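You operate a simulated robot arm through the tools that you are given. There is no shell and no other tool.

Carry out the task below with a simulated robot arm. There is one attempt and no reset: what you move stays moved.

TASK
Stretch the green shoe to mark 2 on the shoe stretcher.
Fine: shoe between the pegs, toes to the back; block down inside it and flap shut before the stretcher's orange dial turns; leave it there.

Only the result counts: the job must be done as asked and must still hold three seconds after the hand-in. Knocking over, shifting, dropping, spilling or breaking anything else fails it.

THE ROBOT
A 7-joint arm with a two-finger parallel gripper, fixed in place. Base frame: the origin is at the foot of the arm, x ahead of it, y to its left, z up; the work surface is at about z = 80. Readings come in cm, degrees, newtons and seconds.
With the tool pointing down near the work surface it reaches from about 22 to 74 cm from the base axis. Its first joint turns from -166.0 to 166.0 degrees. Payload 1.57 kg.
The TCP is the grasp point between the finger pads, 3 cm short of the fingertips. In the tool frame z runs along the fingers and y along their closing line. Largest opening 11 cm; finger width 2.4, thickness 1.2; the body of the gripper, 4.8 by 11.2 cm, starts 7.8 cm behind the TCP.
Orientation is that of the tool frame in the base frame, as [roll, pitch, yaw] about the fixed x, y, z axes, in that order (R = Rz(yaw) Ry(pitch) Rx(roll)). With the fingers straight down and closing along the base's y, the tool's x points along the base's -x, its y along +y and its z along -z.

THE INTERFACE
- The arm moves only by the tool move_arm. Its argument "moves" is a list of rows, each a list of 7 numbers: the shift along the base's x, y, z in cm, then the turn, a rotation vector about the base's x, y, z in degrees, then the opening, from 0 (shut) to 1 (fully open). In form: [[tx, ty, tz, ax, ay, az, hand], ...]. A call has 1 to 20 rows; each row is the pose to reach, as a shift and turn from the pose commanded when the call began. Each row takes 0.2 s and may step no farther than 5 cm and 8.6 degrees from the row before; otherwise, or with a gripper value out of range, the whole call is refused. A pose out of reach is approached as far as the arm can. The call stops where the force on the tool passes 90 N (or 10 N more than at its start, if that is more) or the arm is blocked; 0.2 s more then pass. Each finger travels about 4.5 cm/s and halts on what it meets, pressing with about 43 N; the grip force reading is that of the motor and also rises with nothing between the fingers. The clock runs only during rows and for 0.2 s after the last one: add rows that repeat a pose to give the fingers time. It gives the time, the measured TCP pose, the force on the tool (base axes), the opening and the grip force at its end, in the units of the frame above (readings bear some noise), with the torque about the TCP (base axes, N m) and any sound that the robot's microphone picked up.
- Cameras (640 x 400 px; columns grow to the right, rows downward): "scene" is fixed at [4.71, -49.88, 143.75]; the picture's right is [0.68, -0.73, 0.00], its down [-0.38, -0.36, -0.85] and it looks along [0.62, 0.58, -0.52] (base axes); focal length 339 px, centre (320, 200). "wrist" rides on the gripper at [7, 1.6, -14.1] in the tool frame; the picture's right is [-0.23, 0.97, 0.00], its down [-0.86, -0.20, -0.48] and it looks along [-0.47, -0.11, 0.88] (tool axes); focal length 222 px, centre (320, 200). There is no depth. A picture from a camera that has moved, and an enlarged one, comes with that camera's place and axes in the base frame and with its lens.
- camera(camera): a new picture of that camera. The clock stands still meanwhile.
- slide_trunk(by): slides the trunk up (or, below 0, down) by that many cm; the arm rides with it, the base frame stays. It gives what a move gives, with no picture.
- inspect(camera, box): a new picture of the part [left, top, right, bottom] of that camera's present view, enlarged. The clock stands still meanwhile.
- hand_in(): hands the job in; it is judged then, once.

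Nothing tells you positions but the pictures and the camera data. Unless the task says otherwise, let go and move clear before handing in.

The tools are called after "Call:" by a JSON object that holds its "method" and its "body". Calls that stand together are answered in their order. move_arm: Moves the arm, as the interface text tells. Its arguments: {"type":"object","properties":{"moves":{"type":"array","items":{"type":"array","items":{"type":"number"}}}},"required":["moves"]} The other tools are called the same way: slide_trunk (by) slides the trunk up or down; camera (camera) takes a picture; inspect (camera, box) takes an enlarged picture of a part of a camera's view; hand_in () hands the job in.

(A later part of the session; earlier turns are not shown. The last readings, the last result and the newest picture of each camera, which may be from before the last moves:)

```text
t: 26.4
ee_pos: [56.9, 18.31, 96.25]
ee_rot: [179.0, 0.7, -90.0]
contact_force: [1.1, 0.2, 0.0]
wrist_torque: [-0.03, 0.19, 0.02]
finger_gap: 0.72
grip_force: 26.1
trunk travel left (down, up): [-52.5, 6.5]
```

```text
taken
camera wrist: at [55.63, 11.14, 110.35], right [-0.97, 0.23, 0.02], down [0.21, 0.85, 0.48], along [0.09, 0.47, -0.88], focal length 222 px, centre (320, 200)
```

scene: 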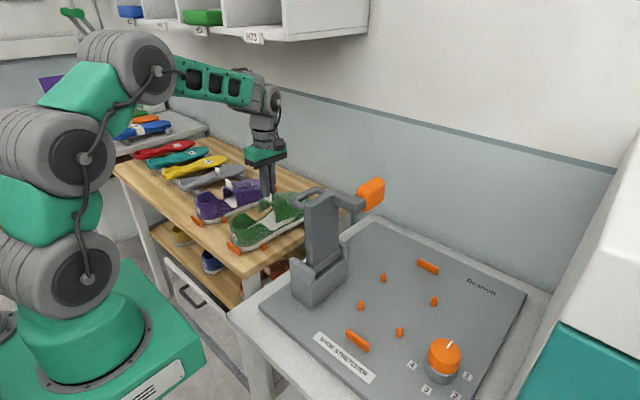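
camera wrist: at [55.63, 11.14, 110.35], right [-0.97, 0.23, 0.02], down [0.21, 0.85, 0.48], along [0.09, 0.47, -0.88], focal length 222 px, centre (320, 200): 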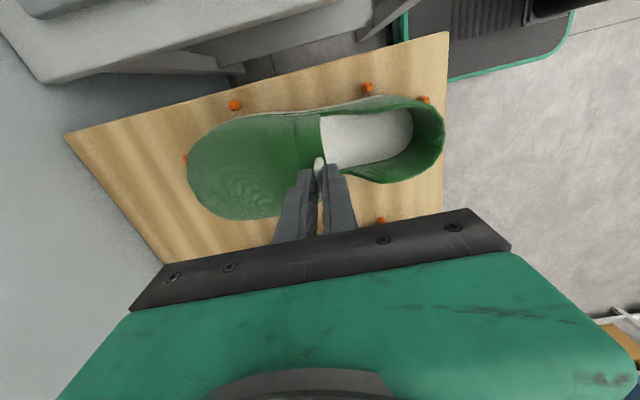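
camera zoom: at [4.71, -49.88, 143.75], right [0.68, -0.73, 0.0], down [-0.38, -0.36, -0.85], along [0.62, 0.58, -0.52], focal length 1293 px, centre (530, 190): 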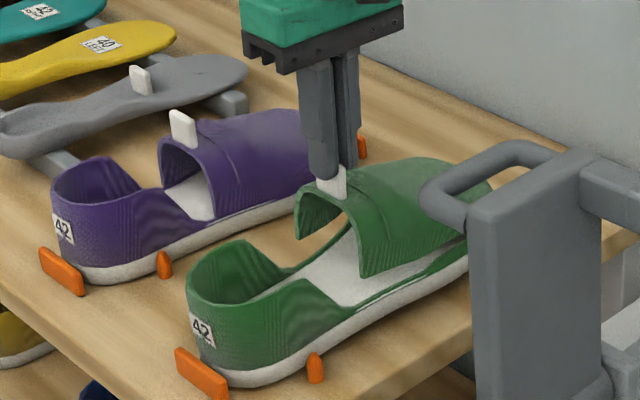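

Lifting the tab opened the shoe's own vamp: that's the "flap", hinged at the toe. The order is therefore to place the shoe, open its flap, swing the block in, shut the flap, and turn the dial. I'll lower the flap shut again, release, and carry the shoe by its sole instead.

Call:
{"method": "move_arm", "body": {"moves": [[0, 0, -1, 0, 0, 0, 0], [0, 0, -2, 0, 0, 0, 0], [0, 0, -3, 0, 0, 0, 0], [0, 0, -3.8, 0, 0, 0, 0], [0, 0, -4.4, 0, 0, 0, 0], [0, 0, -4.4, 0, 0, 0, 0]]}}

Call:
{"method": "move_arm", "body": {"moves": [[0, 0, 0, 0, 0, 0, 0.2], [0, 0, 0, 0, 0, 0, 0.4], [0, 0, 0, 0, 0, 0, 0.4], [0, 0, 2, 0, 0, 0, 0.4], [0, 0, 5, 0, 0, 0, 0.4], [0, 0, 5, 0, 0, 0, 0.4]]}}

Call:
{"method": "inspect", "body": {"camera": "scene", "box": [205, 150, 325, 255]}}

Call:
{"method": "camera", "body": {"camera": "wrist"}}

```text
t: 27.8
ee_pos: [56.84, 18.26, 92.33]
ee_rot: [179.5, 0.8, -89.9]
contact_force: [-5.4, 2.5, 41.7]
wrist_torque: [0.08, -0.24, -0.03]
finger_gap: 0.78
grip_force: 27.2
trunk travel left (down, up): [-52.5, 6.5]
```

```text
t: 29.2
ee_pos: [56.95, 18.31, 96.96]
ee_rot: [179.1, 0.6, -90.0]
contact_force: [-0.3, 0.4, 0.0]
wrist_torque: [0.04, -0.02, 0.03]
finger_gap: 4.39
grip_force: 0.1
trunk travel left (down, up): [-52.5, 6.5]
```

```text
3.81 times, centred on (265, 202) of scene
camera zoom: at [4.71, -49.88, 143.75], right [0.68, -0.73, 0.0], down [-0.38, -0.36, -0.85], along [0.62, 0.58, -0.52], focal length 1293 px, centre (530, 190)
```

zoom: 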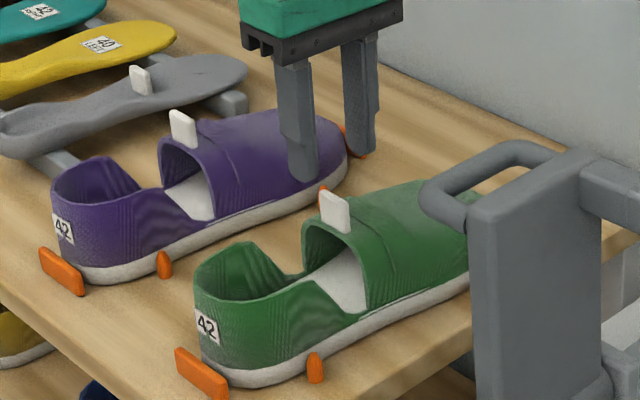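

```text
taken
camera wrist: at [55.62, 11.15, 110.99], right [-0.97, 0.23, 0.02], down [0.21, 0.85, 0.48], along [0.09, 0.47, -0.88], focal length 222 px, centre (320, 200)
```

wrist: 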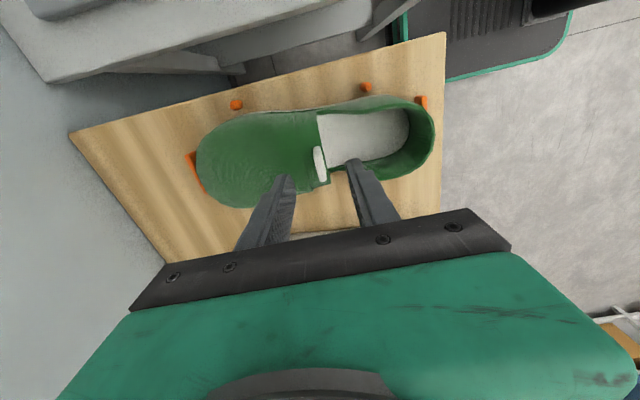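

Flap shut and shoe in place. I'll turn the gripper back so it closes along y and open fully, to grip the sole sides.

Call:
{"method": "move_arm", "body": {"moves": [[0, 0, 1, 0, 0, -8, 0.6], [0, 0, 2, 0, 0, -16, 0.8], [-1, 0, 2, 0, 0, -24, 1], [-2, 0, 2, 0, 0, -32, 1], [-3, 0, 2, 0, 0, -40, 1], [-4, 0, 2, 0, 0, -48, 1], [-4, 0, 2, 0, 0, -56, 1], [-4, 0, 2, 0, 0, -64, 1], [-4, 0, 2, 0, 0, -72, 1], [-4, 0, 2, 0, 0, -80, 1], [-4, 0, 2, 0, 0, -88, 1], [-4, 0, 2, 0.5, -0.5, -90, 1], [-4, 0, 2, 0.5, -0.5, -90, 1]]}}

Call:
{"method": "camera", "body": {"camera": "wrist"}}

Call:
{"method": "inspect", "body": {"camera": "wrist", "box": [200, 60, 440, 240]}}

```text
t: 32.0
ee_pos: [52.81, 18.31, 98.91]
ee_rot: [179.1, 1.2, 179.9]
contact_force: [0.3, -0.2, 1.4]
wrist_torque: [-0.02, 0.0, -0.01]
finger_gap: 11.02
grip_force: 0.1
trunk travel left (down, up): [-52.5, 6.5]
```

```text
taken
camera wrist: at [45.72, 19.63, 112.89], right [0.23, 0.97, 0.02], down [0.84, -0.21, 0.49], along [0.48, -0.09, -0.87], focal length 222 px, centre (320, 200)
```

wrist: 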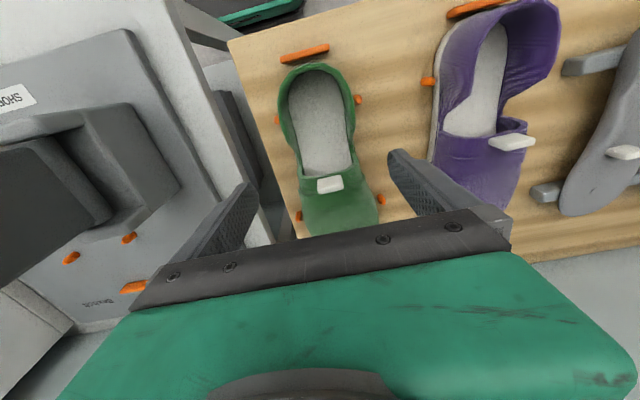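

```text
2.22 times, centred on (320, 150) of wrist
camera zoom: at [45.72, 19.63, 112.89], right [0.23, 0.97, 0.02], down [0.84, -0.21, 0.49], along [0.48, -0.09, -0.87], focal length 494 px, centre (320, 311)
```

zoom: 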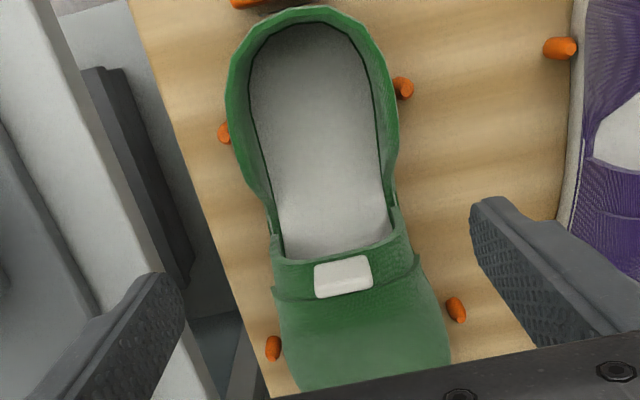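

I'll grip the sole at x≈54, where the sides belong to the main body rather than the flap: align, then descend with force checks.

Call:
{"method": "move_arm", "body": {"moves": [[1.4, 0.6, 0, 0.9, 1.2, 0, 1], [1.4, 0.6, -3, 0.9, 1.2, 0, 1], [1.4, 0.6, -6, 0.9, 1.2, 0, 1], [1.4, 0.6, -8, 0.9, 1.2, 0, 1], [1.4, 0.6, -8, 0.9, 1.2, 0, 1]]}}

Call:
{"method": "camera", "body": {"camera": "wrist"}}

Call:
{"method": "inspect", "body": {"camera": "scene", "box": [205, 150, 325, 255]}}

```text
t: 33.2
ee_pos: [54.32, 18.95, 90.82]
ee_rot: [178.1, 0.1, -180.0]
contact_force: [-0.3, -0.8, 0.2]
wrist_torque: [0.02, -0.02, -0.02]
finger_gap: 10.98
grip_force: 0.1
trunk travel left (down, up): [-52.5, 6.5]
```

```text
taken
camera wrist: at [47.41, 19.99, 105.0], right [0.23, 0.97, 0.03], down [0.86, -0.22, 0.47], along [0.47, -0.08, -0.88], focal length 222 px, centre (320, 200)
```

wrist: 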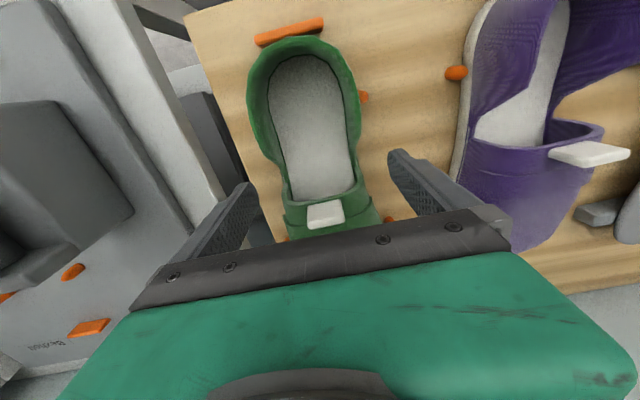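

```text
3.81 times, centred on (265, 202) of scene
camera zoom: at [4.71, -49.88, 143.75], right [0.68, -0.73, 0.0], down [-0.38, -0.36, -0.85], along [0.62, 0.58, -0.52], focal length 1293 px, centre (530, 190)
```

zoom: 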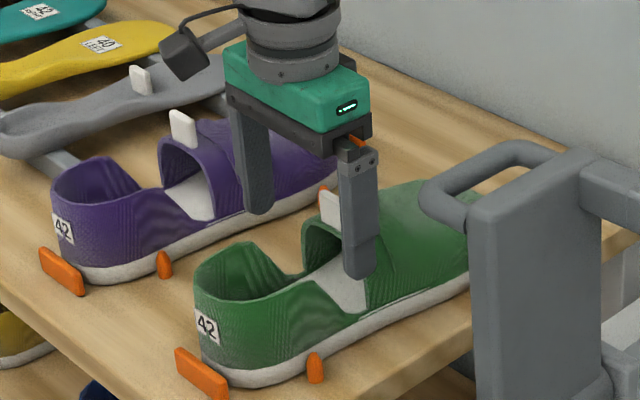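

Call:
{"method": "move_arm", "body": {"moves": [[-0.3, 0, 0, -1.9, 0, 0, 1], [-0.3, 0, -2, -1.9, 0, 0, 1], [-0.3, 0, -4, -1.9, 0, 0, 1], [-0.3, 0, -5.2, -1.9, 0, 0, 1], [-0.3, 0, -6.2, -1.9, 0, 0, 1], [-0.3, 0, -6.2, -1.9, 0, 0, 1]]}}

Call:
{"method": "camera", "body": {"camera": "wrist"}}

Call:
{"method": "inspect", "body": {"camera": "scene", "box": [205, 150, 325, 255]}}

```text
t: 34.6
ee_pos: [53.84, 18.85, 84.61]
ee_rot: [-179.9, 0.0, 180.0]
contact_force: [-0.4, -0.6, -0.3]
wrist_torque: [0.01, 0.0, 0.0]
finger_gap: 11.0
grip_force: 0.0
trunk travel left (down, up): [-52.5, 6.5]
```

```text
taken
camera wrist: at [47.05, 20.39, 98.79], right [0.23, 0.97, 0.0], down [0.86, -0.2, 0.48], along [0.47, -0.11, -0.88], focal length 222 px, centre (320, 200)
```

wrist: 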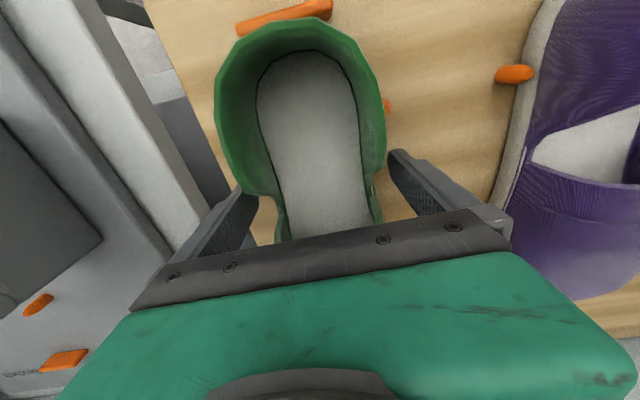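

```text
3.81 times, centred on (265, 202) of scene
camera zoom: at [4.71, -49.88, 143.75], right [0.68, -0.73, 0.0], down [-0.38, -0.36, -0.85], along [0.62, 0.58, -0.52], focal length 1293 px, centre (530, 190)
```

zoom: 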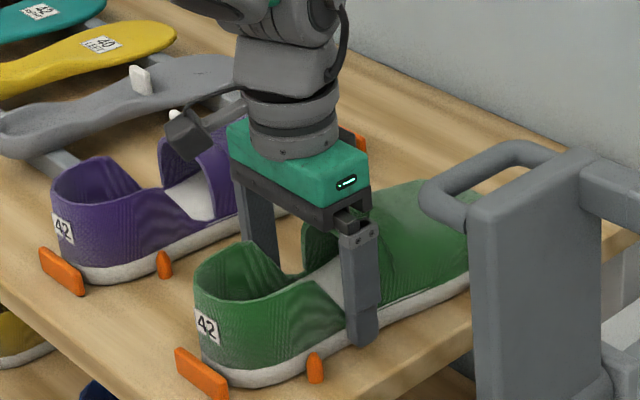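

Fingers are beside the sole. Closing now.

Call:
{"method": "move_arm", "body": {"moves": [[0, 0, -0.3, 0, 0, 0, 0.85], [0, 0, -0.3, 0, 0, 0, 0.7], [0, 0, -0.3, 0, 0, 0, 0.5], [0, 0, -0.3, 0, 0, 0, 0.5], [0, 0, -0.3, 0, 0, 0, 0.4], [0, 0, -0.3, 0, 0, 0, 0.4], [0, 0, -0.3, 0, 0, 0, 0.4]]}}

Call:
{"method": "inspect", "body": {"camera": "scene", "box": [205, 150, 325, 255]}}

Call:
{"method": "camera", "body": {"camera": "wrist"}}

```text
t: 36.2
ee_pos: [53.96, 18.76, 84.42]
ee_rot: [-179.9, 0.0, -180.0]
contact_force: [0.7, 1.0, -0.6]
wrist_torque: [0.03, -0.06, -0.16]
finger_gap: 8.63
grip_force: 43.7
trunk travel left (down, up): [-52.5, 6.5]
```

```text
3.81 times, centred on (265, 202) of scene
camera zoom: at [4.71, -49.88, 143.75], right [0.68, -0.73, 0.0], down [-0.38, -0.36, -0.85], along [0.62, 0.58, -0.52], focal length 1293 px, centre (530, 190)
```

zoom: 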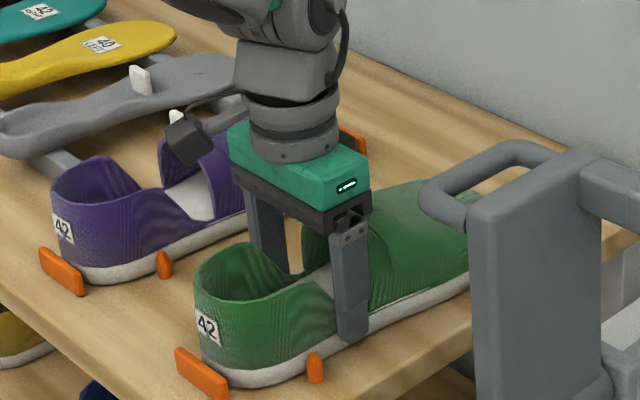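

```text
taken
camera wrist: at [47.06, 20.4, 98.49], right [0.23, 0.97, 0.0], down [0.85, -0.2, 0.48], along [0.47, -0.11, -0.88], focal length 222 px, centre (320, 200)
```

wrist: 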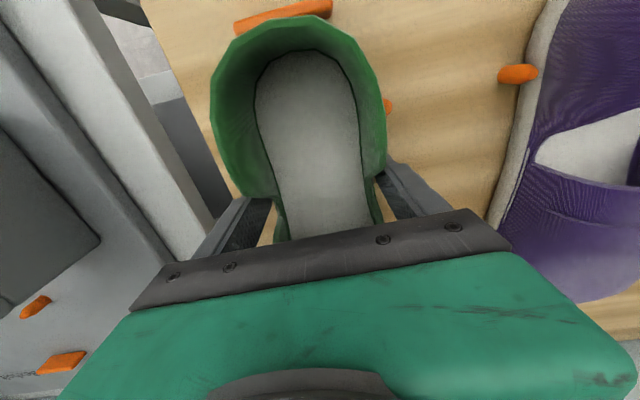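

Firm grip (43.7 N, gap 8.6). Lifting a few cm and checking.

Call:
{"method": "move_arm", "body": {"moves": [[0, 0, 0.8, 0, 0, 0, 0.4], [0, 0, 2, 0, 0, 0, 0.4], [0, 0, 3.5, 0, 0, 0, 0.4], [0, 0, 5, 0, 0, 0, 0.4], [0, 0, 5, 0, 0, 0, 0.4]]}}

Call:
{"method": "inspect", "body": {"camera": "scene", "box": [205, 150, 325, 255]}}

```text
t: 37.4
ee_pos: [54.02, 18.88, 89.38]
ee_rot: [-179.9, -0.1, -179.9]
contact_force: [0.1, -0.2, -3.5]
wrist_torque: [0.0, 0.22, 0.04]
finger_gap: 8.63
grip_force: 42.8
trunk travel left (down, up): [-52.5, 6.5]
```

```text
3.81 times, centred on (265, 202) of scene
camera zoom: at [4.71, -49.88, 143.75], right [0.68, -0.73, 0.0], down [-0.38, -0.36, -0.85], along [0.62, 0.58, -0.52], focal length 1293 px, centre (530, 190)
```

zoom: 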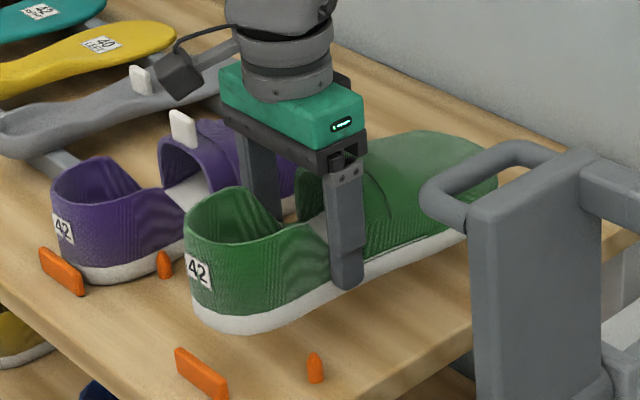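

Shoe is hanging level. I'll carry it back from under the shelf, up, and over the stretcher's flap arm at z≈118.

Call:
{"method": "move_arm", "body": {"moves": [[-1, 0, 2, 0, 0, 0, 0.4], [-3, 0, 4, 0, 0, 0, 0.4], [-5.5, 0, 6, 0, 0, 0, 0.4], [-8, 0, 8, 0, 0, 0, 0.4], [-10.5, 0, 10, 0, 0, 0, 0.4], [-12, 0, 13, 0, 0, 0, 0.4], [-13, 0, 16, 0, 0, 0, 0.4], [-13, 0, 19, 0, 0, 0, 0.4], [-13, 0, 22, 0, 0, 0, 0.4], [-13, 0, 25, 0, 0, 0, 0.4], [-13, 0, 28, 0, 0, 0, 0.4], [-13, 0, 30, 0, 0, 0, 0.4], [-13, 0, 30, 0, 0, 0, 0.4]]}}

Call:
{"method": "camera", "body": {"camera": "scene"}}

```text
t: 40.2
ee_pos: [41.0, 18.81, 119.38]
ee_rot: [-179.9, 0.0, 180.0]
contact_force: [-0.2, -0.1, -3.7]
wrist_torque: [-0.01, 0.21, 0.0]
finger_gap: 8.62
grip_force: 42.5
trunk travel left (down, up): [-52.5, 6.5]
```

```text
taken
```

scene: 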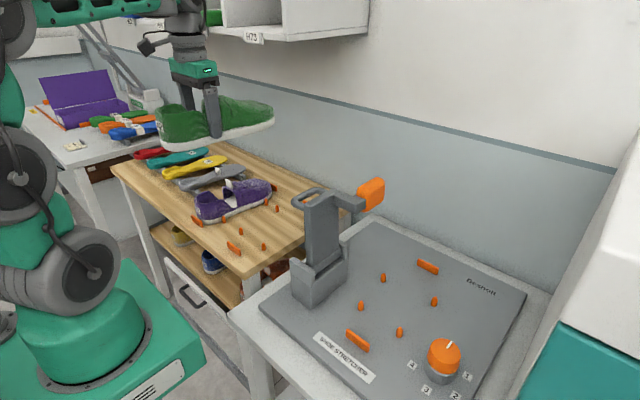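

Call:
{"method": "move_arm", "body": {"moves": [[0, -2, 0, 0, 0, 0, 0.4], [0, -5, 0, 0, 0, 0, 0.4], [0, -8, 0, 0, 0, 0, 0.4], [0, -11, 0, 0, 0, 0, 0.4], [0, -14, 0, 0, 0, 0, 0.4], [0, -17, 0, 0, 0, 0, 0.4], [0, -20, 0, 0, 0, 0, 0.4], [0, -23, 0, 0, 0, 0, 0.4], [0, -26, 0, 0, 0, 0, 0.4], [0, -29, 0, 0, 0, 0, 0.4], [0, -32, 0, 0, 0, 0, 0.4], [0, -35, 0, 0, 0, 0, 0.4], [0, -38, 0, 0, 0, 0, 0.4], [0, -41, 0, 0, 0, 0, 0.4], [1, -44, 0, 0, 0, 0, 0.4], [3, -46, 0, 0, 0, 0, 0.4], [5, -47, 0, 0, 0, 0, 0.4], [7, -47, 0, 0, 0, 0, 0.4], [7, -47, 0, 0, 0, 0, 0.4]]}}

Call:
{"method": "camera", "body": {"camera": "scene"}}

Call:
{"method": "camera", "body": {"camera": "wrist"}}

```text
t: 44.2
ee_pos: [48.03, -28.3, 119.39]
ee_rot: [179.9, 0.0, 179.9]
contact_force: [0.4, -0.8, -4.4]
wrist_torque: [0.0, 0.24, 0.01]
finger_gap: 8.61
grip_force: 42.5
trunk travel left (down, up): [-52.5, 6.5]
```

```text
taken
```

scene: 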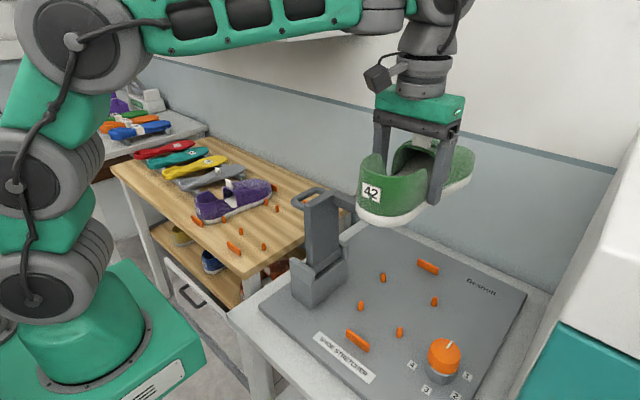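

```text
taken
camera wrist: at [41.2, -26.63, 133.54], right [0.23, 0.97, 0.0], down [0.86, -0.2, 0.48], along [0.47, -0.11, -0.88], focal length 222 px, centre (320, 200)
```

wrist: 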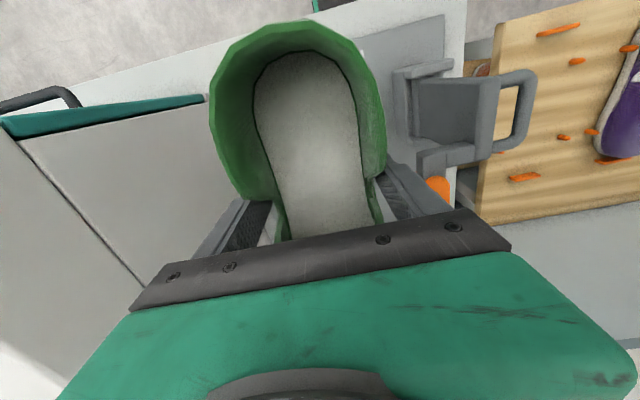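

Shoe is now above the stretcher. I'll move over the peg axis (about y=-25.2, x=54.2) and lower partway to check alignment.

Call:
{"method": "move_arm", "body": {"moves": [[2, 1, 0, 0, 0, 0, 0.4], [4, 2, 0, 0, 0, 0, 0.4], [6.2, 3.1, 0, 0, 0, 0, 0.4], [6.2, 3.1, -3, 0, 0, 0, 0.4], [6.2, 3.1, -6, 0, 0, 0, 0.4], [6.2, 3.1, -9, 0, 0, 0, 0.4], [6.2, 3.1, -12, 0, 0, 0, 0.4], [6.2, 3.1, -15, 0, 0, 0, 0.4], [6.2, 3.1, -18, 0, 0, 0, 0.4], [6.2, 3.1, -21, 0, 0, 0, 0.4], [6.2, 3.1, -24, 0, 0, 0, 0.4], [6.2, 3.1, -27, 0, 0, 0, 0.4], [6.2, 3.1, -29, 0, 0, 0, 0.4], [6.2, 3.1, -29, 0, 0, 0, 0.4]]}}

Call:
{"method": "camera", "body": {"camera": "scene"}}

Call:
{"method": "inspect", "body": {"camera": "scene", "box": [300, 160, 500, 370]}}

Call:
{"method": "camera", "body": {"camera": "wrist"}}

```text
t: 47.2
ee_pos: [54.3, -25.0, 90.37]
ee_rot: [179.9, 0.1, 180.0]
contact_force: [0.0, -0.5, -4.2]
wrist_torque: [-0.03, 0.23, 0.01]
finger_gap: 8.58
grip_force: 43.3
trunk travel left (down, up): [-52.5, 6.5]
```

```text
taken
```

scene: 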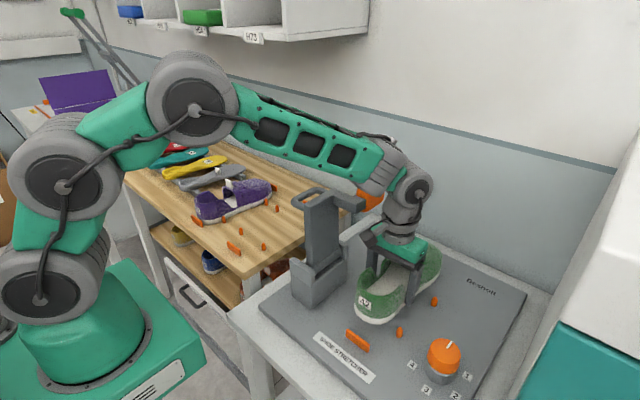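

```text
1.90 times, centred on (400, 265) of scene
camera zoom: at [4.71, -49.88, 143.75], right [0.68, -0.73, 0.0], down [-0.38, -0.36, -0.85], along [0.62, 0.58, -0.52], focal length 646 px, centre (168, 76)
```

zoom: 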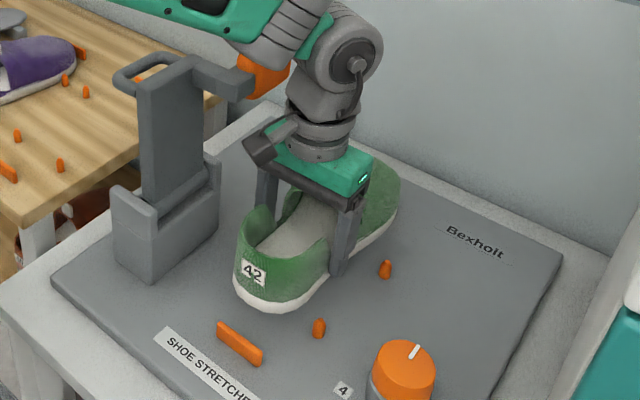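

```text
taken
camera wrist: at [47.34, -23.47, 104.44], right [0.23, 0.97, 0.0], down [0.86, -0.2, 0.48], along [0.47, -0.11, -0.88], focal length 222 px, centre (320, 200)
```

wrist: 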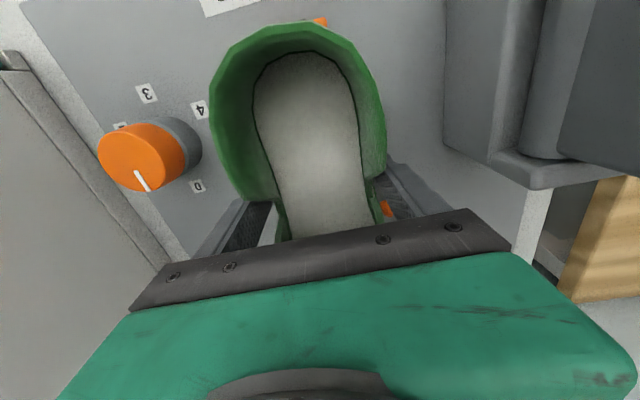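

Call:
{"method": "move_arm", "body": {"moves": [[0, -0.1, -1, 0, 0, 0, 0.4], [0, -0.1, -2, 0, 0, 0, 0.4], [0, -0.1, -3, 0, 0, 0, 0.4], [0, -0.1, -3, 0, 0, 0, 0.4]]}}

Call:
{"method": "inspect", "body": {"camera": "scene", "box": [340, 240, 460, 370]}}

Call:
{"method": "camera", "body": {"camera": "wrist"}}

```text
t: 48.2
ee_pos: [54.32, -25.1, 87.33]
ee_rot: [179.9, -0.1, -179.9]
contact_force: [0.2, 0.3, -4.4]
wrist_torque: [0.02, 0.22, 0.01]
finger_gap: 8.59
grip_force: 43.0
trunk travel left (down, up): [-52.5, 6.5]
```

```text
3.08 times, centred on (400, 305) of scene
camera zoom: at [4.71, -49.88, 143.75], right [0.68, -0.73, 0.0], down [-0.38, -0.36, -0.85], along [0.62, 0.58, -0.52], focal length 1044 px, centre (74, -123)
```

zoom: 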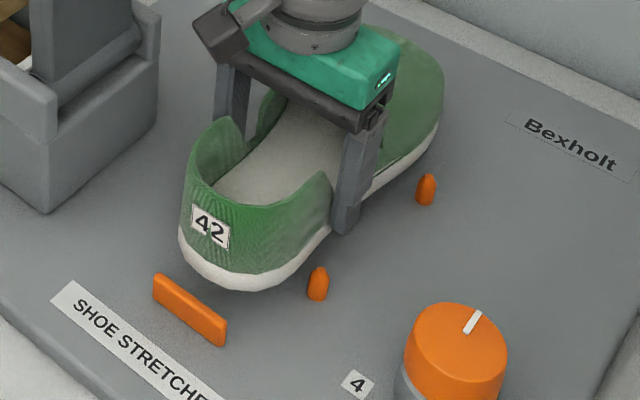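

```text
taken
camera wrist: at [47.32, -23.61, 101.45], right [0.23, 0.97, 0.0], down [0.86, -0.2, 0.48], along [0.47, -0.11, -0.88], focal length 222 px, centre (320, 200)
```

wrist: 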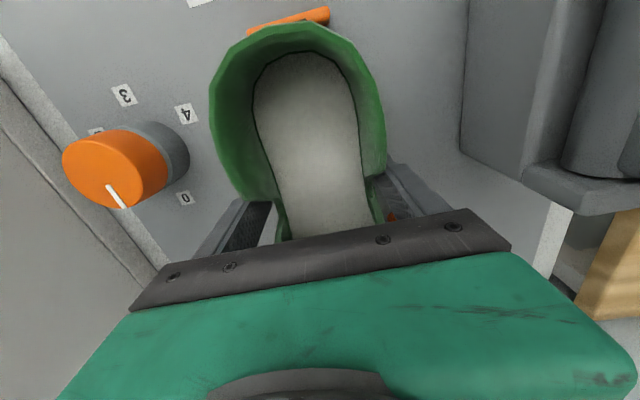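

Alignment looks right: roughly 0.3–0.5 cm clearance at the heel bar and heel pegs. Lowering slowly.

Call:
{"method": "move_arm", "body": {"moves": [[0, 0, -0.5, 0, 0, 0, 0.4], [0, 0, -1, 0, 0, 0, 0.4], [0, 0, -1.5, 0, 0, 0, 0.4], [0, 0, -1.9, 0, 0, 0, 0.4], [0, 0, -1.9, 0, 0, 0, 0.4]]}}

Call:
{"method": "inspect", "body": {"camera": "scene", "box": [340, 240, 460, 370]}}

Call:
{"method": "camera", "body": {"camera": "wrist"}}

```text
t: 49.4
ee_pos: [54.21, -25.22, 85.5]
ee_rot: [179.9, 0.1, -180.0]
contact_force: [-0.9, -3.9, 5.4]
wrist_torque: [-0.13, -1.5, -0.73]
finger_gap: 8.58
grip_force: 43.6
trunk travel left (down, up): [-52.5, 6.5]
```

```text
3.08 times, centred on (400, 305) of scene
camera zoom: at [4.71, -49.88, 143.75], right [0.68, -0.73, 0.0], down [-0.38, -0.36, -0.85], along [0.62, 0.58, -0.52], focal length 1044 px, centre (74, -123)
```

zoom: 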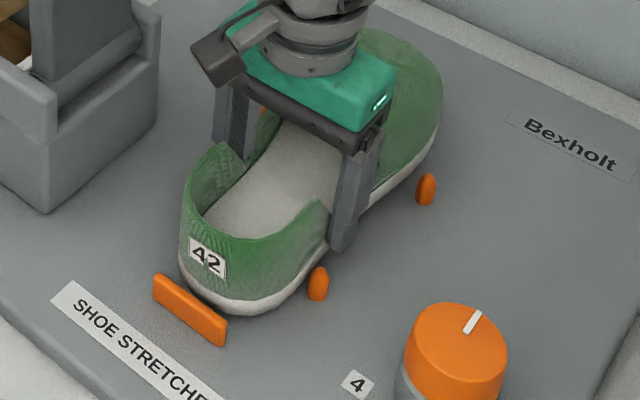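

```text
taken
camera wrist: at [47.27, -23.66, 99.62], right [0.23, 0.97, 0.0], down [0.85, -0.2, 0.48], along [0.47, -0.11, -0.88], focal length 222 px, centre (320, 200)
```

wrist: 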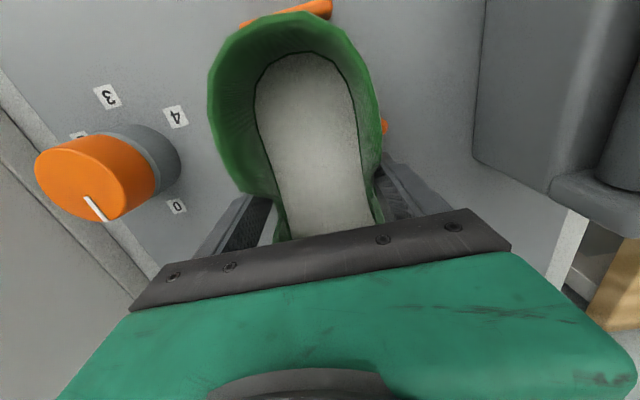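

There's contact under the toe end (torque). I'll look closely at the toe and heel ends.

Call:
{"method": "inspect", "body": {"camera": "scene", "box": [360, 290, 420, 350]}}

Call:
{"method": "inspect", "body": {"camera": "scene", "box": [380, 235, 450, 300]}}

Call:
{"method": "inspect", "body": {"camera": "wrist", "box": [200, 0, 440, 150]}}

```text
6.67 times, centred on (390, 320) of scene
camera zoom: at [4.71, -49.88, 143.75], right [0.68, -0.73, 0.0], down [-0.38, -0.36, -0.85], along [0.62, 0.58, -0.52], focal length 2262 px, centre (-147, -600)
```

zoom: 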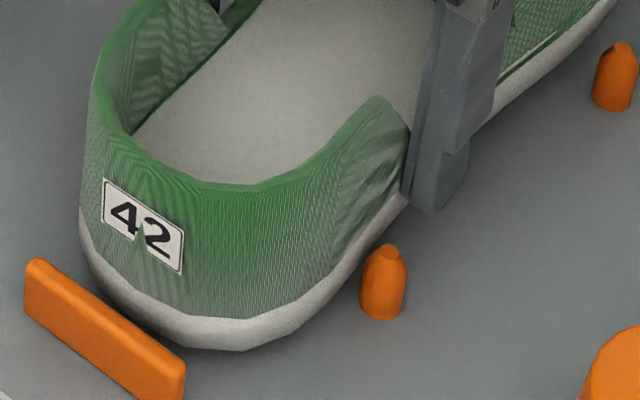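

```text
6.15 times, centred on (415, 268) of scene
camera zoom: at [4.71, -49.88, 143.75], right [0.68, -0.73, 0.0], down [-0.38, -0.36, -0.85], along [0.62, 0.58, -0.52], focal length 2088 px, centre (-265, -215)
```

zoom: 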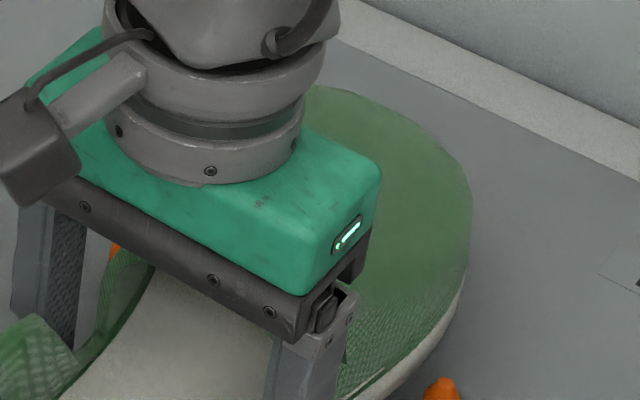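

```text
2.67 times, centred on (320, 75) of wrist
camera zoom: at [47.27, -23.66, 99.62], right [0.23, 0.97, 0.0], down [0.85, -0.2, 0.48], along [0.47, -0.11, -0.88], focal length 592 px, centre (320, 533)
```

zoom: 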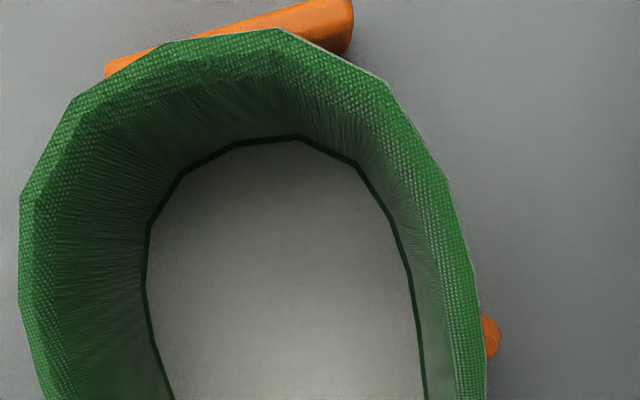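

The toe sits on the back bar while there's a ~0.7 cm gap at the heel bar. I'll raise, shift -0.75 in x, and lower again.

Call:
{"method": "move_arm", "body": {"moves": [[0, 0, 0.6, 0, 0, 0, 0.4], [-0.4, 0, 1.0, 0, 0, 0, 0.4], [-0.75, 0, 1.0, 0, 0, 0, 0.4], [-0.75, 0, 0.5, 0, 0, 0, 0.4], [-0.75, 0, 0, 0, 0, 0, 0.4], [-0.75, 0, 0, 0, 0, 0, 0.4]]}}

Call:
{"method": "inspect", "body": {"camera": "scene", "box": [360, 290, 420, 350]}}

Call:
{"method": "inspect", "body": {"camera": "wrist", "box": [200, 0, 440, 150]}}

```text
t: 50.8
ee_pos: [53.46, -25.19, 85.51]
ee_rot: [-180.0, 0.0, -180.0]
contact_force: [2.1, -0.6, -3.8]
wrist_torque: [-0.01, 0.13, -0.06]
finger_gap: 8.59
grip_force: 43.1
trunk travel left (down, up): [-52.5, 6.5]
```

```text
6.67 times, centred on (390, 320) of scene
camera zoom: at [4.71, -49.88, 143.75], right [0.68, -0.73, 0.0], down [-0.38, -0.36, -0.85], along [0.62, 0.58, -0.52], focal length 2262 px, centre (-147, -600)
```

zoom: 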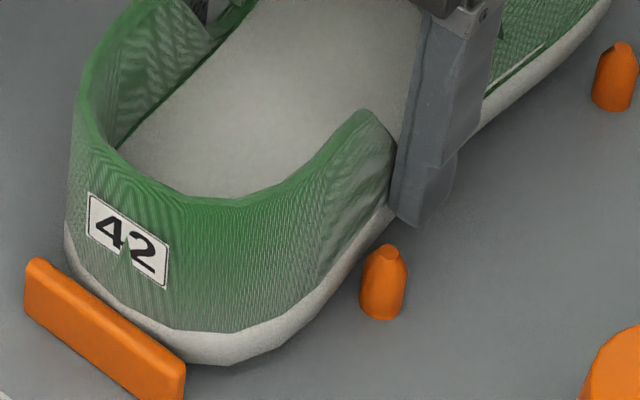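

```text
2.67 times, centred on (320, 75) of wrist
camera zoom: at [46.59, -23.63, 99.58], right [0.23, 0.97, 0.0], down [0.85, -0.2, 0.48], along [0.47, -0.11, -0.88], focal length 592 px, centre (320, 533)
```

zoom: 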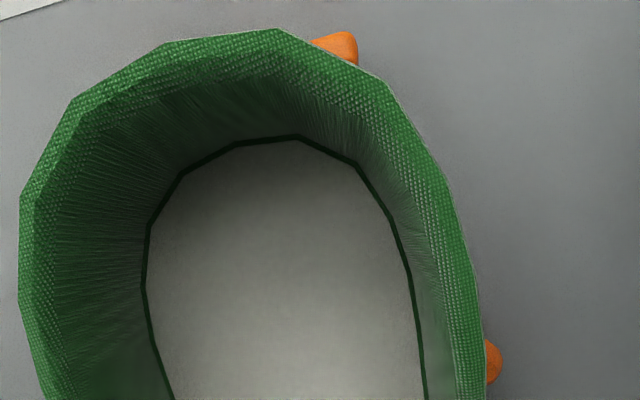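

Toe is free now and the heel just touches the front bar. A small +0.2 in x, then lower the rest.

Call:
{"method": "move_arm", "body": {"moves": [[0.2, 0, 0, 0, 0, 0, 0.4], [0.2, 0, -0.4, 0, 0, 0, 0.4], [0.2, 0, -0.8, 0, 0, 0, 0.4], [0.2, 0, -1.1, 0, 0, 0, 0.4], [0.2, 0, -1.1, 0, 0, 0, 0.4]]}}

Call:
{"method": "inspect", "body": {"camera": "scene", "box": [340, 240, 460, 360]}}

Call:
{"method": "inspect", "body": {"camera": "wrist", "box": [200, 0, 440, 150]}}

```text
t: 52.0
ee_pos: [53.79, -25.13, 84.51]
ee_rot: [-179.8, 0.1, 179.9]
contact_force: [2.0, 2.1, 10.1]
wrist_torque: [0.04, 1.16, -0.78]
finger_gap: 8.6
grip_force: 43.0
trunk travel left (down, up): [-52.5, 6.5]
```

```text
3.33 times, centred on (400, 300) of scene
camera zoom: at [4.71, -49.88, 143.75], right [0.68, -0.73, 0.0], down [-0.38, -0.36, -0.85], along [0.62, 0.58, -0.52], focal length 1131 px, centre (53, -133)
```

zoom: 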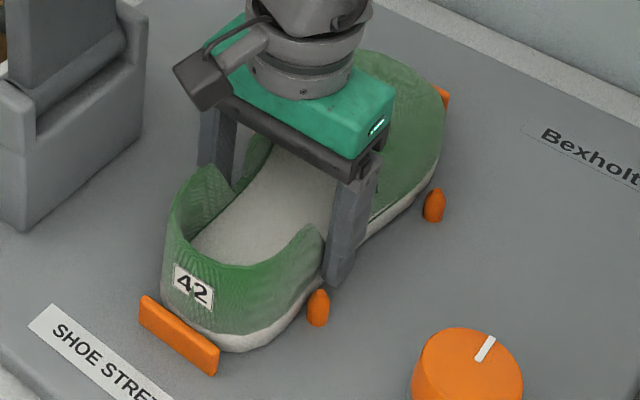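

```text
2.67 times, centred on (320, 75) of wrist
camera zoom: at [46.84, -23.57, 98.6], right [0.23, 0.97, 0.0], down [0.85, -0.2, 0.48], along [0.47, -0.11, -0.88], focal length 592 px, centre (320, 533)
```

zoom: 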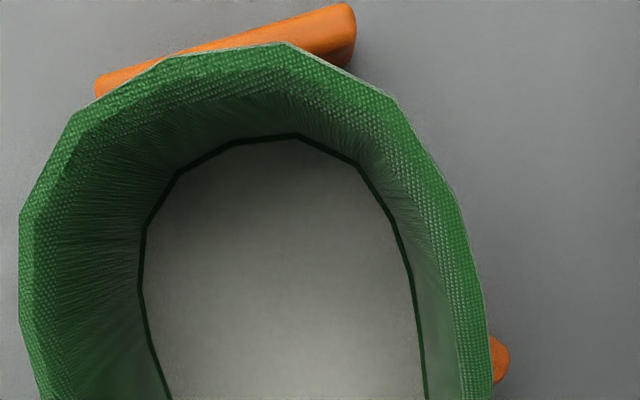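

Call:
{"method": "move_arm", "body": {"moves": [[0, 0, 0, 0, 0, 0, 0.85], [0, 0, 0, 0, 0, 0, 0.95], [0, 0, 0, 0, 0, 0, 1], [0, 0, 0, 0, 0, 0, 1]]}}

Call:
{"method": "inspect", "body": {"camera": "scene", "box": [340, 240, 460, 360]}}

Call:
{"method": "camera", "body": {"camera": "wrist"}}

```text
t: 53.0
ee_pos: [53.65, -25.29, 84.24]
ee_rot: [-180.0, 0.0, -180.0]
contact_force: [1.3, 0.3, 0.0]
wrist_torque: [0.0, -0.02, -0.03]
finger_gap: 11.02
grip_force: 0.0
trunk travel left (down, up): [-52.5, 6.5]
```

```text
3.33 times, centred on (400, 300) of scene
camera zoom: at [4.71, -49.88, 143.75], right [0.68, -0.73, 0.0], down [-0.38, -0.36, -0.85], along [0.62, 0.58, -0.52], focal length 1131 px, centre (53, -133)
```

zoom: 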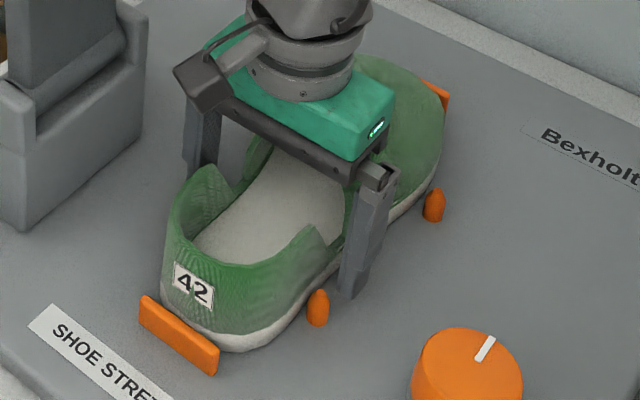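

```text
taken
camera wrist: at [46.8, -23.6, 98.5], right [0.23, 0.97, 0.0], down [0.86, -0.2, 0.48], along [0.47, -0.11, -0.88], focal length 222 px, centre (320, 200)
```

wrist: 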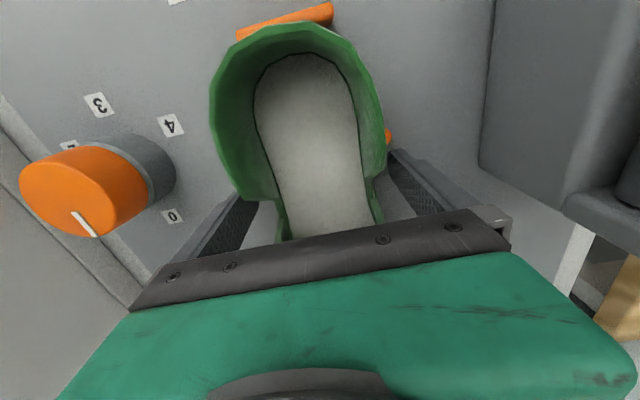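

The shoe is seated between the pegs. I'll raise the gripper straight up and look.

Call:
{"method": "move_arm", "body": {"moves": [[0, 0, 2, 0, 0, 0, 1], [0, 0, 5, 0, 0, 0, 1], [0, 0, 8, 0, 0, 0, 1], [-1, -1, 12, 0, 0, 0, 1], [-3, -2, 16, 0, 0, 0, 1], [-6, -2, 20, 0, 0, 0, 1], [-9, -2, 22, 0, 0, 0, 1], [-9, -2, 22, 0, 0, 0, 1]]}}

Call:
{"method": "camera", "body": {"camera": "wrist"}}

Call:
{"method": "inspect", "body": {"camera": "scene", "box": [320, 210, 470, 360]}}

```text
t: 54.8
ee_pos: [44.75, -27.16, 106.46]
ee_rot: [180.0, 0.0, -180.0]
contact_force: [-0.5, 0.7, 0.6]
wrist_torque: [-0.01, -0.02, -0.01]
finger_gap: 10.99
grip_force: 0.0
trunk travel left (down, up): [-52.5, 6.5]
```

```text
taken
camera wrist: at [37.79, -25.59, 120.64], right [0.23, 0.97, 0.0], down [0.86, -0.2, 0.48], along [0.47, -0.11, -0.88], focal length 222 px, centre (320, 200)
```

wrist: 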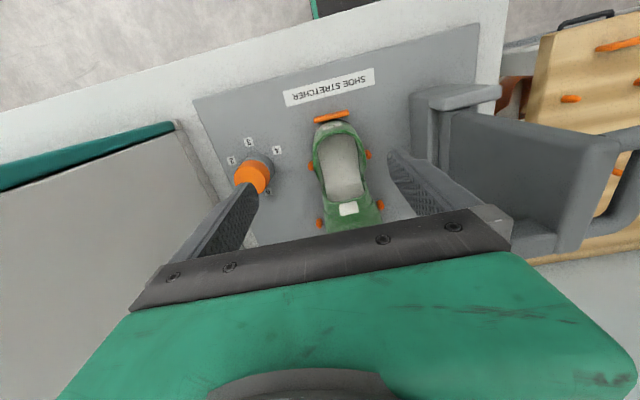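

```text
2.67 times, centred on (395, 285) of scene
camera zoom: at [4.71, -49.88, 143.75], right [0.68, -0.73, 0.0], down [-0.38, -0.36, -0.85], along [0.62, 0.58, -0.52], focal length 905 px, centre (120, -27)
```

zoom: 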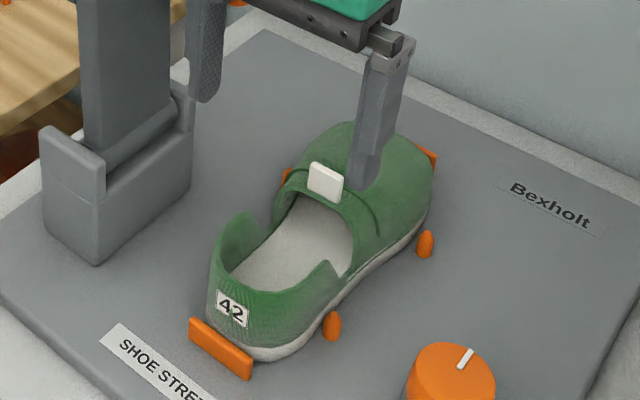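

The shoe is correctly seated with its toe to the back. Now I'll go to the tab, gripping it from its sides (closing along y) so it can pivot while I swing the vamp flap open.

Call:
{"method": "move_arm", "body": {"moves": [[4, 1, -1, 0, 0, 0, 0.7], [8, 2, -3, 0, 0, 0, 0.5], [11.5, 2, -5, 0, 0, 0, 0.5], [11.5, 2, -8, 0, 0, 0, 0.5], [11.5, 2, -11, 0, 0, 0, 0.5], [11.5, 2, -11, 0, 0, 0, 0.5]]}}

Call:
{"method": "inspect", "body": {"camera": "scene", "box": [340, 220, 460, 320]}}

Call:
{"method": "camera", "body": {"camera": "wrist"}}

```text
t: 56.2
ee_pos: [56.26, -25.11, 95.37]
ee_rot: [180.0, -0.1, 179.9]
contact_force: [0.0, -0.2, 0.0]
wrist_torque: [0.0, -0.01, -0.01]
finger_gap: 5.52
grip_force: 0.0
trunk travel left (down, up): [-52.5, 6.5]
```

```text
4.00 times, centred on (400, 270) of scene
camera zoom: at [4.71, -49.88, 143.75], right [0.68, -0.73, 0.0], down [-0.38, -0.36, -0.85], along [0.62, 0.58, -0.52], focal length 1358 px, centre (0, -80)
```

zoom: 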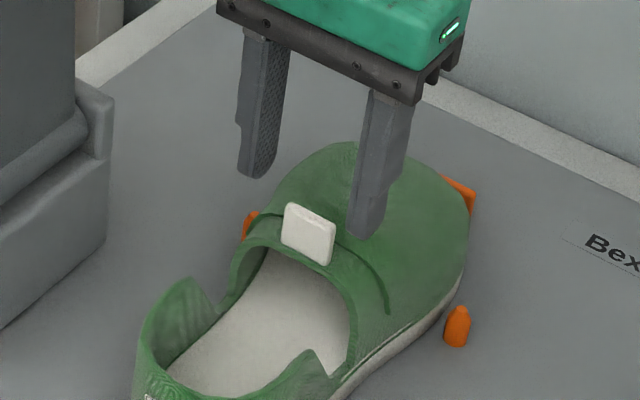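

```text
taken
camera wrist: at [49.32, -23.54, 109.48], right [0.23, 0.97, 0.0], down [0.86, -0.2, 0.48], along [0.47, -0.11, -0.88], focal length 222 px, centre (320, 200)
```

wrist: 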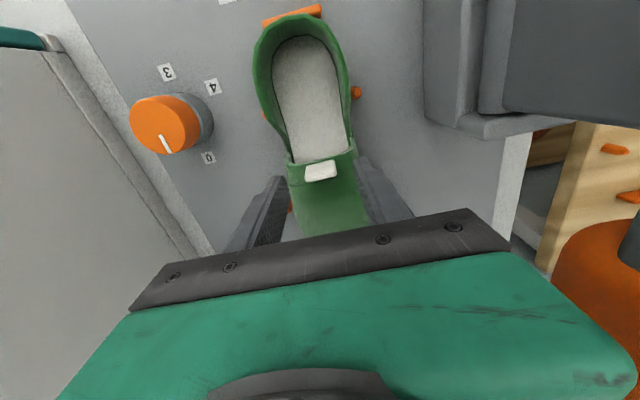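

Call:
{"method": "move_arm", "body": {"moves": [[0.3, 0, -1.2, 0, 0, 0, 0.5], [0.3, 0, -2.4, 0, 0, 0, 0.5], [0.3, 0, -3.4, 0, 0, 0, 0.5], [0.3, 0, -3.4, 0, 0, 0, 0.3], [0.3, 0, -3.4, 0, 0, 0, 0.15], [0.3, 0, -3.4, 0, 0, 0, 0.15], [0.3, 0, -3.4, 0, 0, 0, 0.15]]}}

Call:
{"method": "inspect", "body": {"camera": "scene", "box": [340, 220, 460, 320]}}

```text
t: 57.8
ee_pos: [56.51, -25.18, 91.92]
ee_rot: [180.0, 0.0, -180.0]
contact_force: [-0.9, 0.0, -0.1]
wrist_torque: [-0.05, 0.0, 0.11]
finger_gap: 2.95
grip_force: 35.4
trunk travel left (down, up): [-52.5, 6.5]
```

```text
4.00 times, centred on (400, 270) of scene
camera zoom: at [4.71, -49.88, 143.75], right [0.68, -0.73, 0.0], down [-0.38, -0.36, -0.85], along [0.62, 0.58, -0.52], focal length 1358 px, centre (0, -80)
```

zoom: 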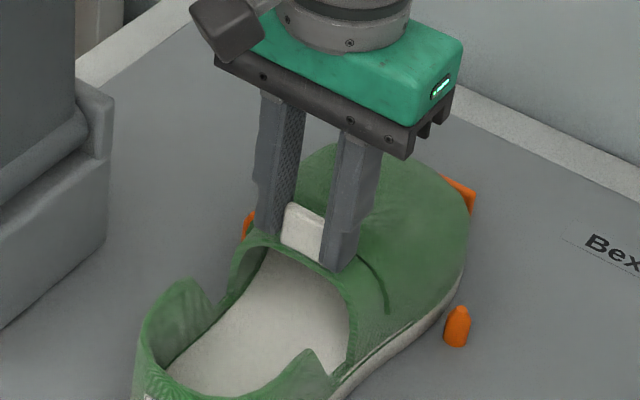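

Tab held from the sides. I'll swing it up along an arc around the toe, first partway, watching the forces.

Call:
{"method": "move_arm", "body": {"moves": [[0.7, 0, 1.1, 0, 0, 0, 0.15], [1.5, 0, 2.3, 0, 0, 0, 0.15], [2.3, 0, 3.3, 0, 0, 0, 0.15], [3.3, 0, 4.3, 0, 0, 0, 0.15], [3.3, 0, 4.3, 0, 0, 0, 0.15]]}}

Call:
{"method": "inspect", "body": {"camera": "scene", "box": [340, 200, 480, 340]}}

```text
t: 59.0
ee_pos: [59.82, -25.12, 96.55]
ee_rot: [-179.8, 0.4, 179.9]
contact_force: [-6.3, -2.1, 6.8]
wrist_torque: [-0.24, -0.2, 0.17]
finger_gap: 2.94
grip_force: 29.4
trunk travel left (down, up): [-52.5, 6.5]
```

```text
2.86 times, centred on (410, 270) of scene
camera zoom: at [4.71, -49.88, 143.75], right [0.68, -0.73, 0.0], down [-0.38, -0.36, -0.85], along [0.62, 0.58, -0.52], focal length 970 px, centre (63, 0)
```

zoom: 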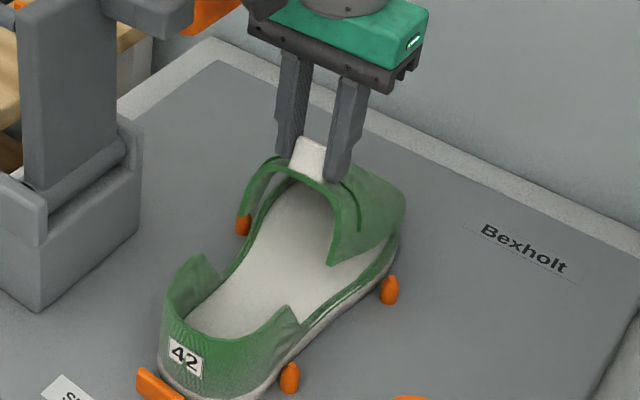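

The flap is swinging open around the toe with modest force. Continuing the arc.

Call:
{"method": "move_arm", "body": {"moves": [[1.1, 0, 1.1, 0, 0, 0, 0.15], [2.3, 0, 2.0, 0, 0, 0, 0.15], [3.6, 0, 2.8, 0, 0, 0, 0.15], [5, 0, 3.5, 0, 0, 0, 0.15], [5, 0, 3.5, 0, 0, 0, 0.15]]}}

Call:
{"method": "inspect", "body": {"camera": "scene", "box": [340, 180, 480, 340]}}

```text
t: 60.2
ee_pos: [64.65, -25.13, 100.37]
ee_rot: [-179.9, 0.5, 179.9]
contact_force: [-21.1, 0.8, 29.4]
wrist_torque: [-0.24, 0.77, 0.3]
finger_gap: 2.92
grip_force: 38.8
trunk travel left (down, up): [-52.5, 6.5]
```

```text
2.50 times, centred on (410, 260) of scene
camera zoom: at [4.71, -49.88, 143.75], right [0.68, -0.73, 0.0], down [-0.38, -0.36, -0.85], along [0.62, 0.58, -0.52], focal length 848 px, centre (95, 50)
```

zoom: 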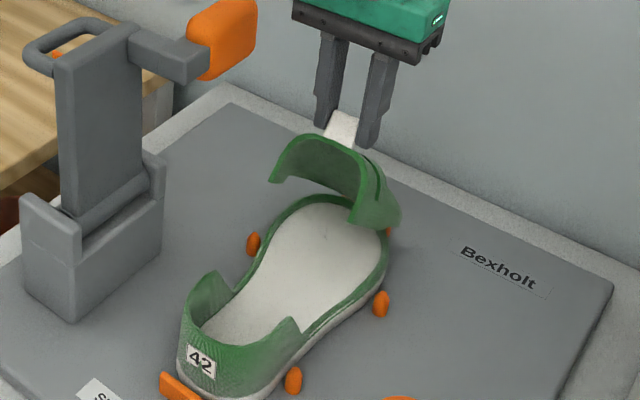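

The readings fit a hinge near (74.5, z 81) at the toe tip. I'll continue along the corrected, larger arc.

Call:
{"method": "move_arm", "body": {"moves": [[0.2, 0, 0.8, 0, 0, 0, 0.15], [1.4, 0, 1.6, 0, 0, 0, 0.15], [3.05, 0, 2.2, 0, 0, 0, 0.15], [4.75, 0, 2.7, 0, 0, 0, 0.15], [4.75, 0, 2.7, 0, 0, 0, 0.15]]}}

Call:
{"method": "inspect", "body": {"camera": "scene", "box": [340, 180, 480, 340]}}

```text
t: 61.4
ee_pos: [68.26, -25.26, 102.56]
ee_rot: [180.0, 0.0, -179.9]
contact_force: [-3.3, 0.6, -0.6]
wrist_torque: [0.07, 0.48, -0.08]
finger_gap: 2.96
grip_force: 38.6
out of reach, approached as far as the arm can: row 4, 5
trunk travel left (down, up): [-52.5, 6.5]
```

```text
2.50 times, centred on (410, 260) of scene
camera zoom: at [4.71, -49.88, 143.75], right [0.68, -0.73, 0.0], down [-0.38, -0.36, -0.85], along [0.62, 0.58, -0.52], focal length 848 px, centre (95, 50)
```

zoom: 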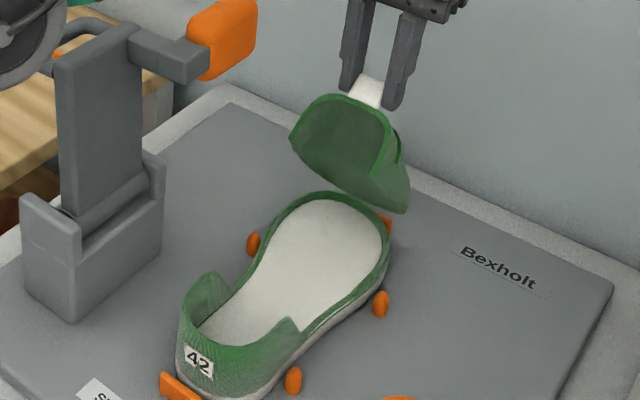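

It's over halfway open, and the arm is at its reach limit. I'll release gently to see whether the flap stays.

Call:
{"method": "move_arm", "body": {"moves": [[0, 0, 0, 0, 0, 0, 0.3], [0, 0, 0, 0, 0, 0, 0.45], [0, 0, 0, 0, 0, 0, 0.45], [0, 0, 0, 0, 0, 0, 0.45]]}}

Call:
{"method": "inspect", "body": {"camera": "scene", "box": [340, 180, 480, 340]}}

Call:
{"method": "camera", "body": {"camera": "wrist"}}

```text
t: 62.4
ee_pos: [68.3, -25.28, 102.32]
ee_rot: [180.0, 0.0, 180.0]
contact_force: [-0.2, -0.7, 0.1]
wrist_torque: [0.04, 0.01, 0.01]
finger_gap: 4.96
grip_force: 0.0
trunk travel left (down, up): [-52.5, 6.5]
```

```text
2.50 times, centred on (410, 260) of scene
camera zoom: at [4.71, -49.88, 143.75], right [0.68, -0.73, 0.0], down [-0.38, -0.36, -0.85], along [0.62, 0.58, -0.52], focal length 848 px, centre (95, 50)
```

zoom: 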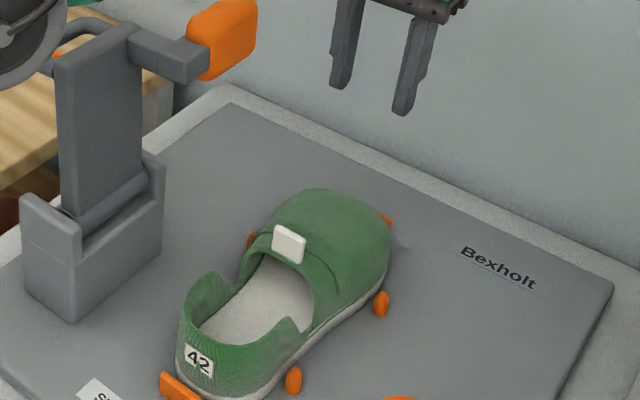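

```text
taken
camera wrist: at [61.5, -23.6, 116.48], right [0.23, 0.97, 0.0], down [0.85, -0.2, 0.48], along [0.47, -0.11, -0.88], focal length 222 px, centre (320, 200)
```

wrist: 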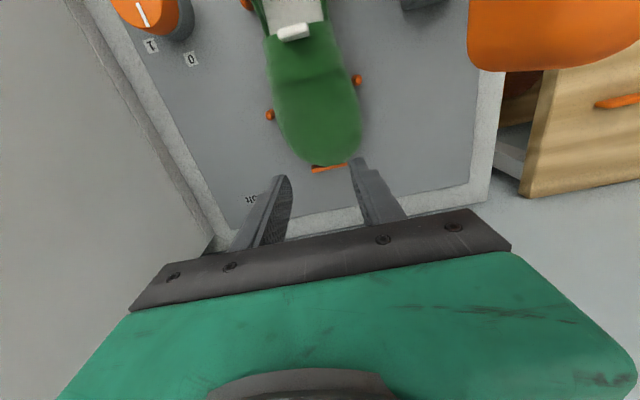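

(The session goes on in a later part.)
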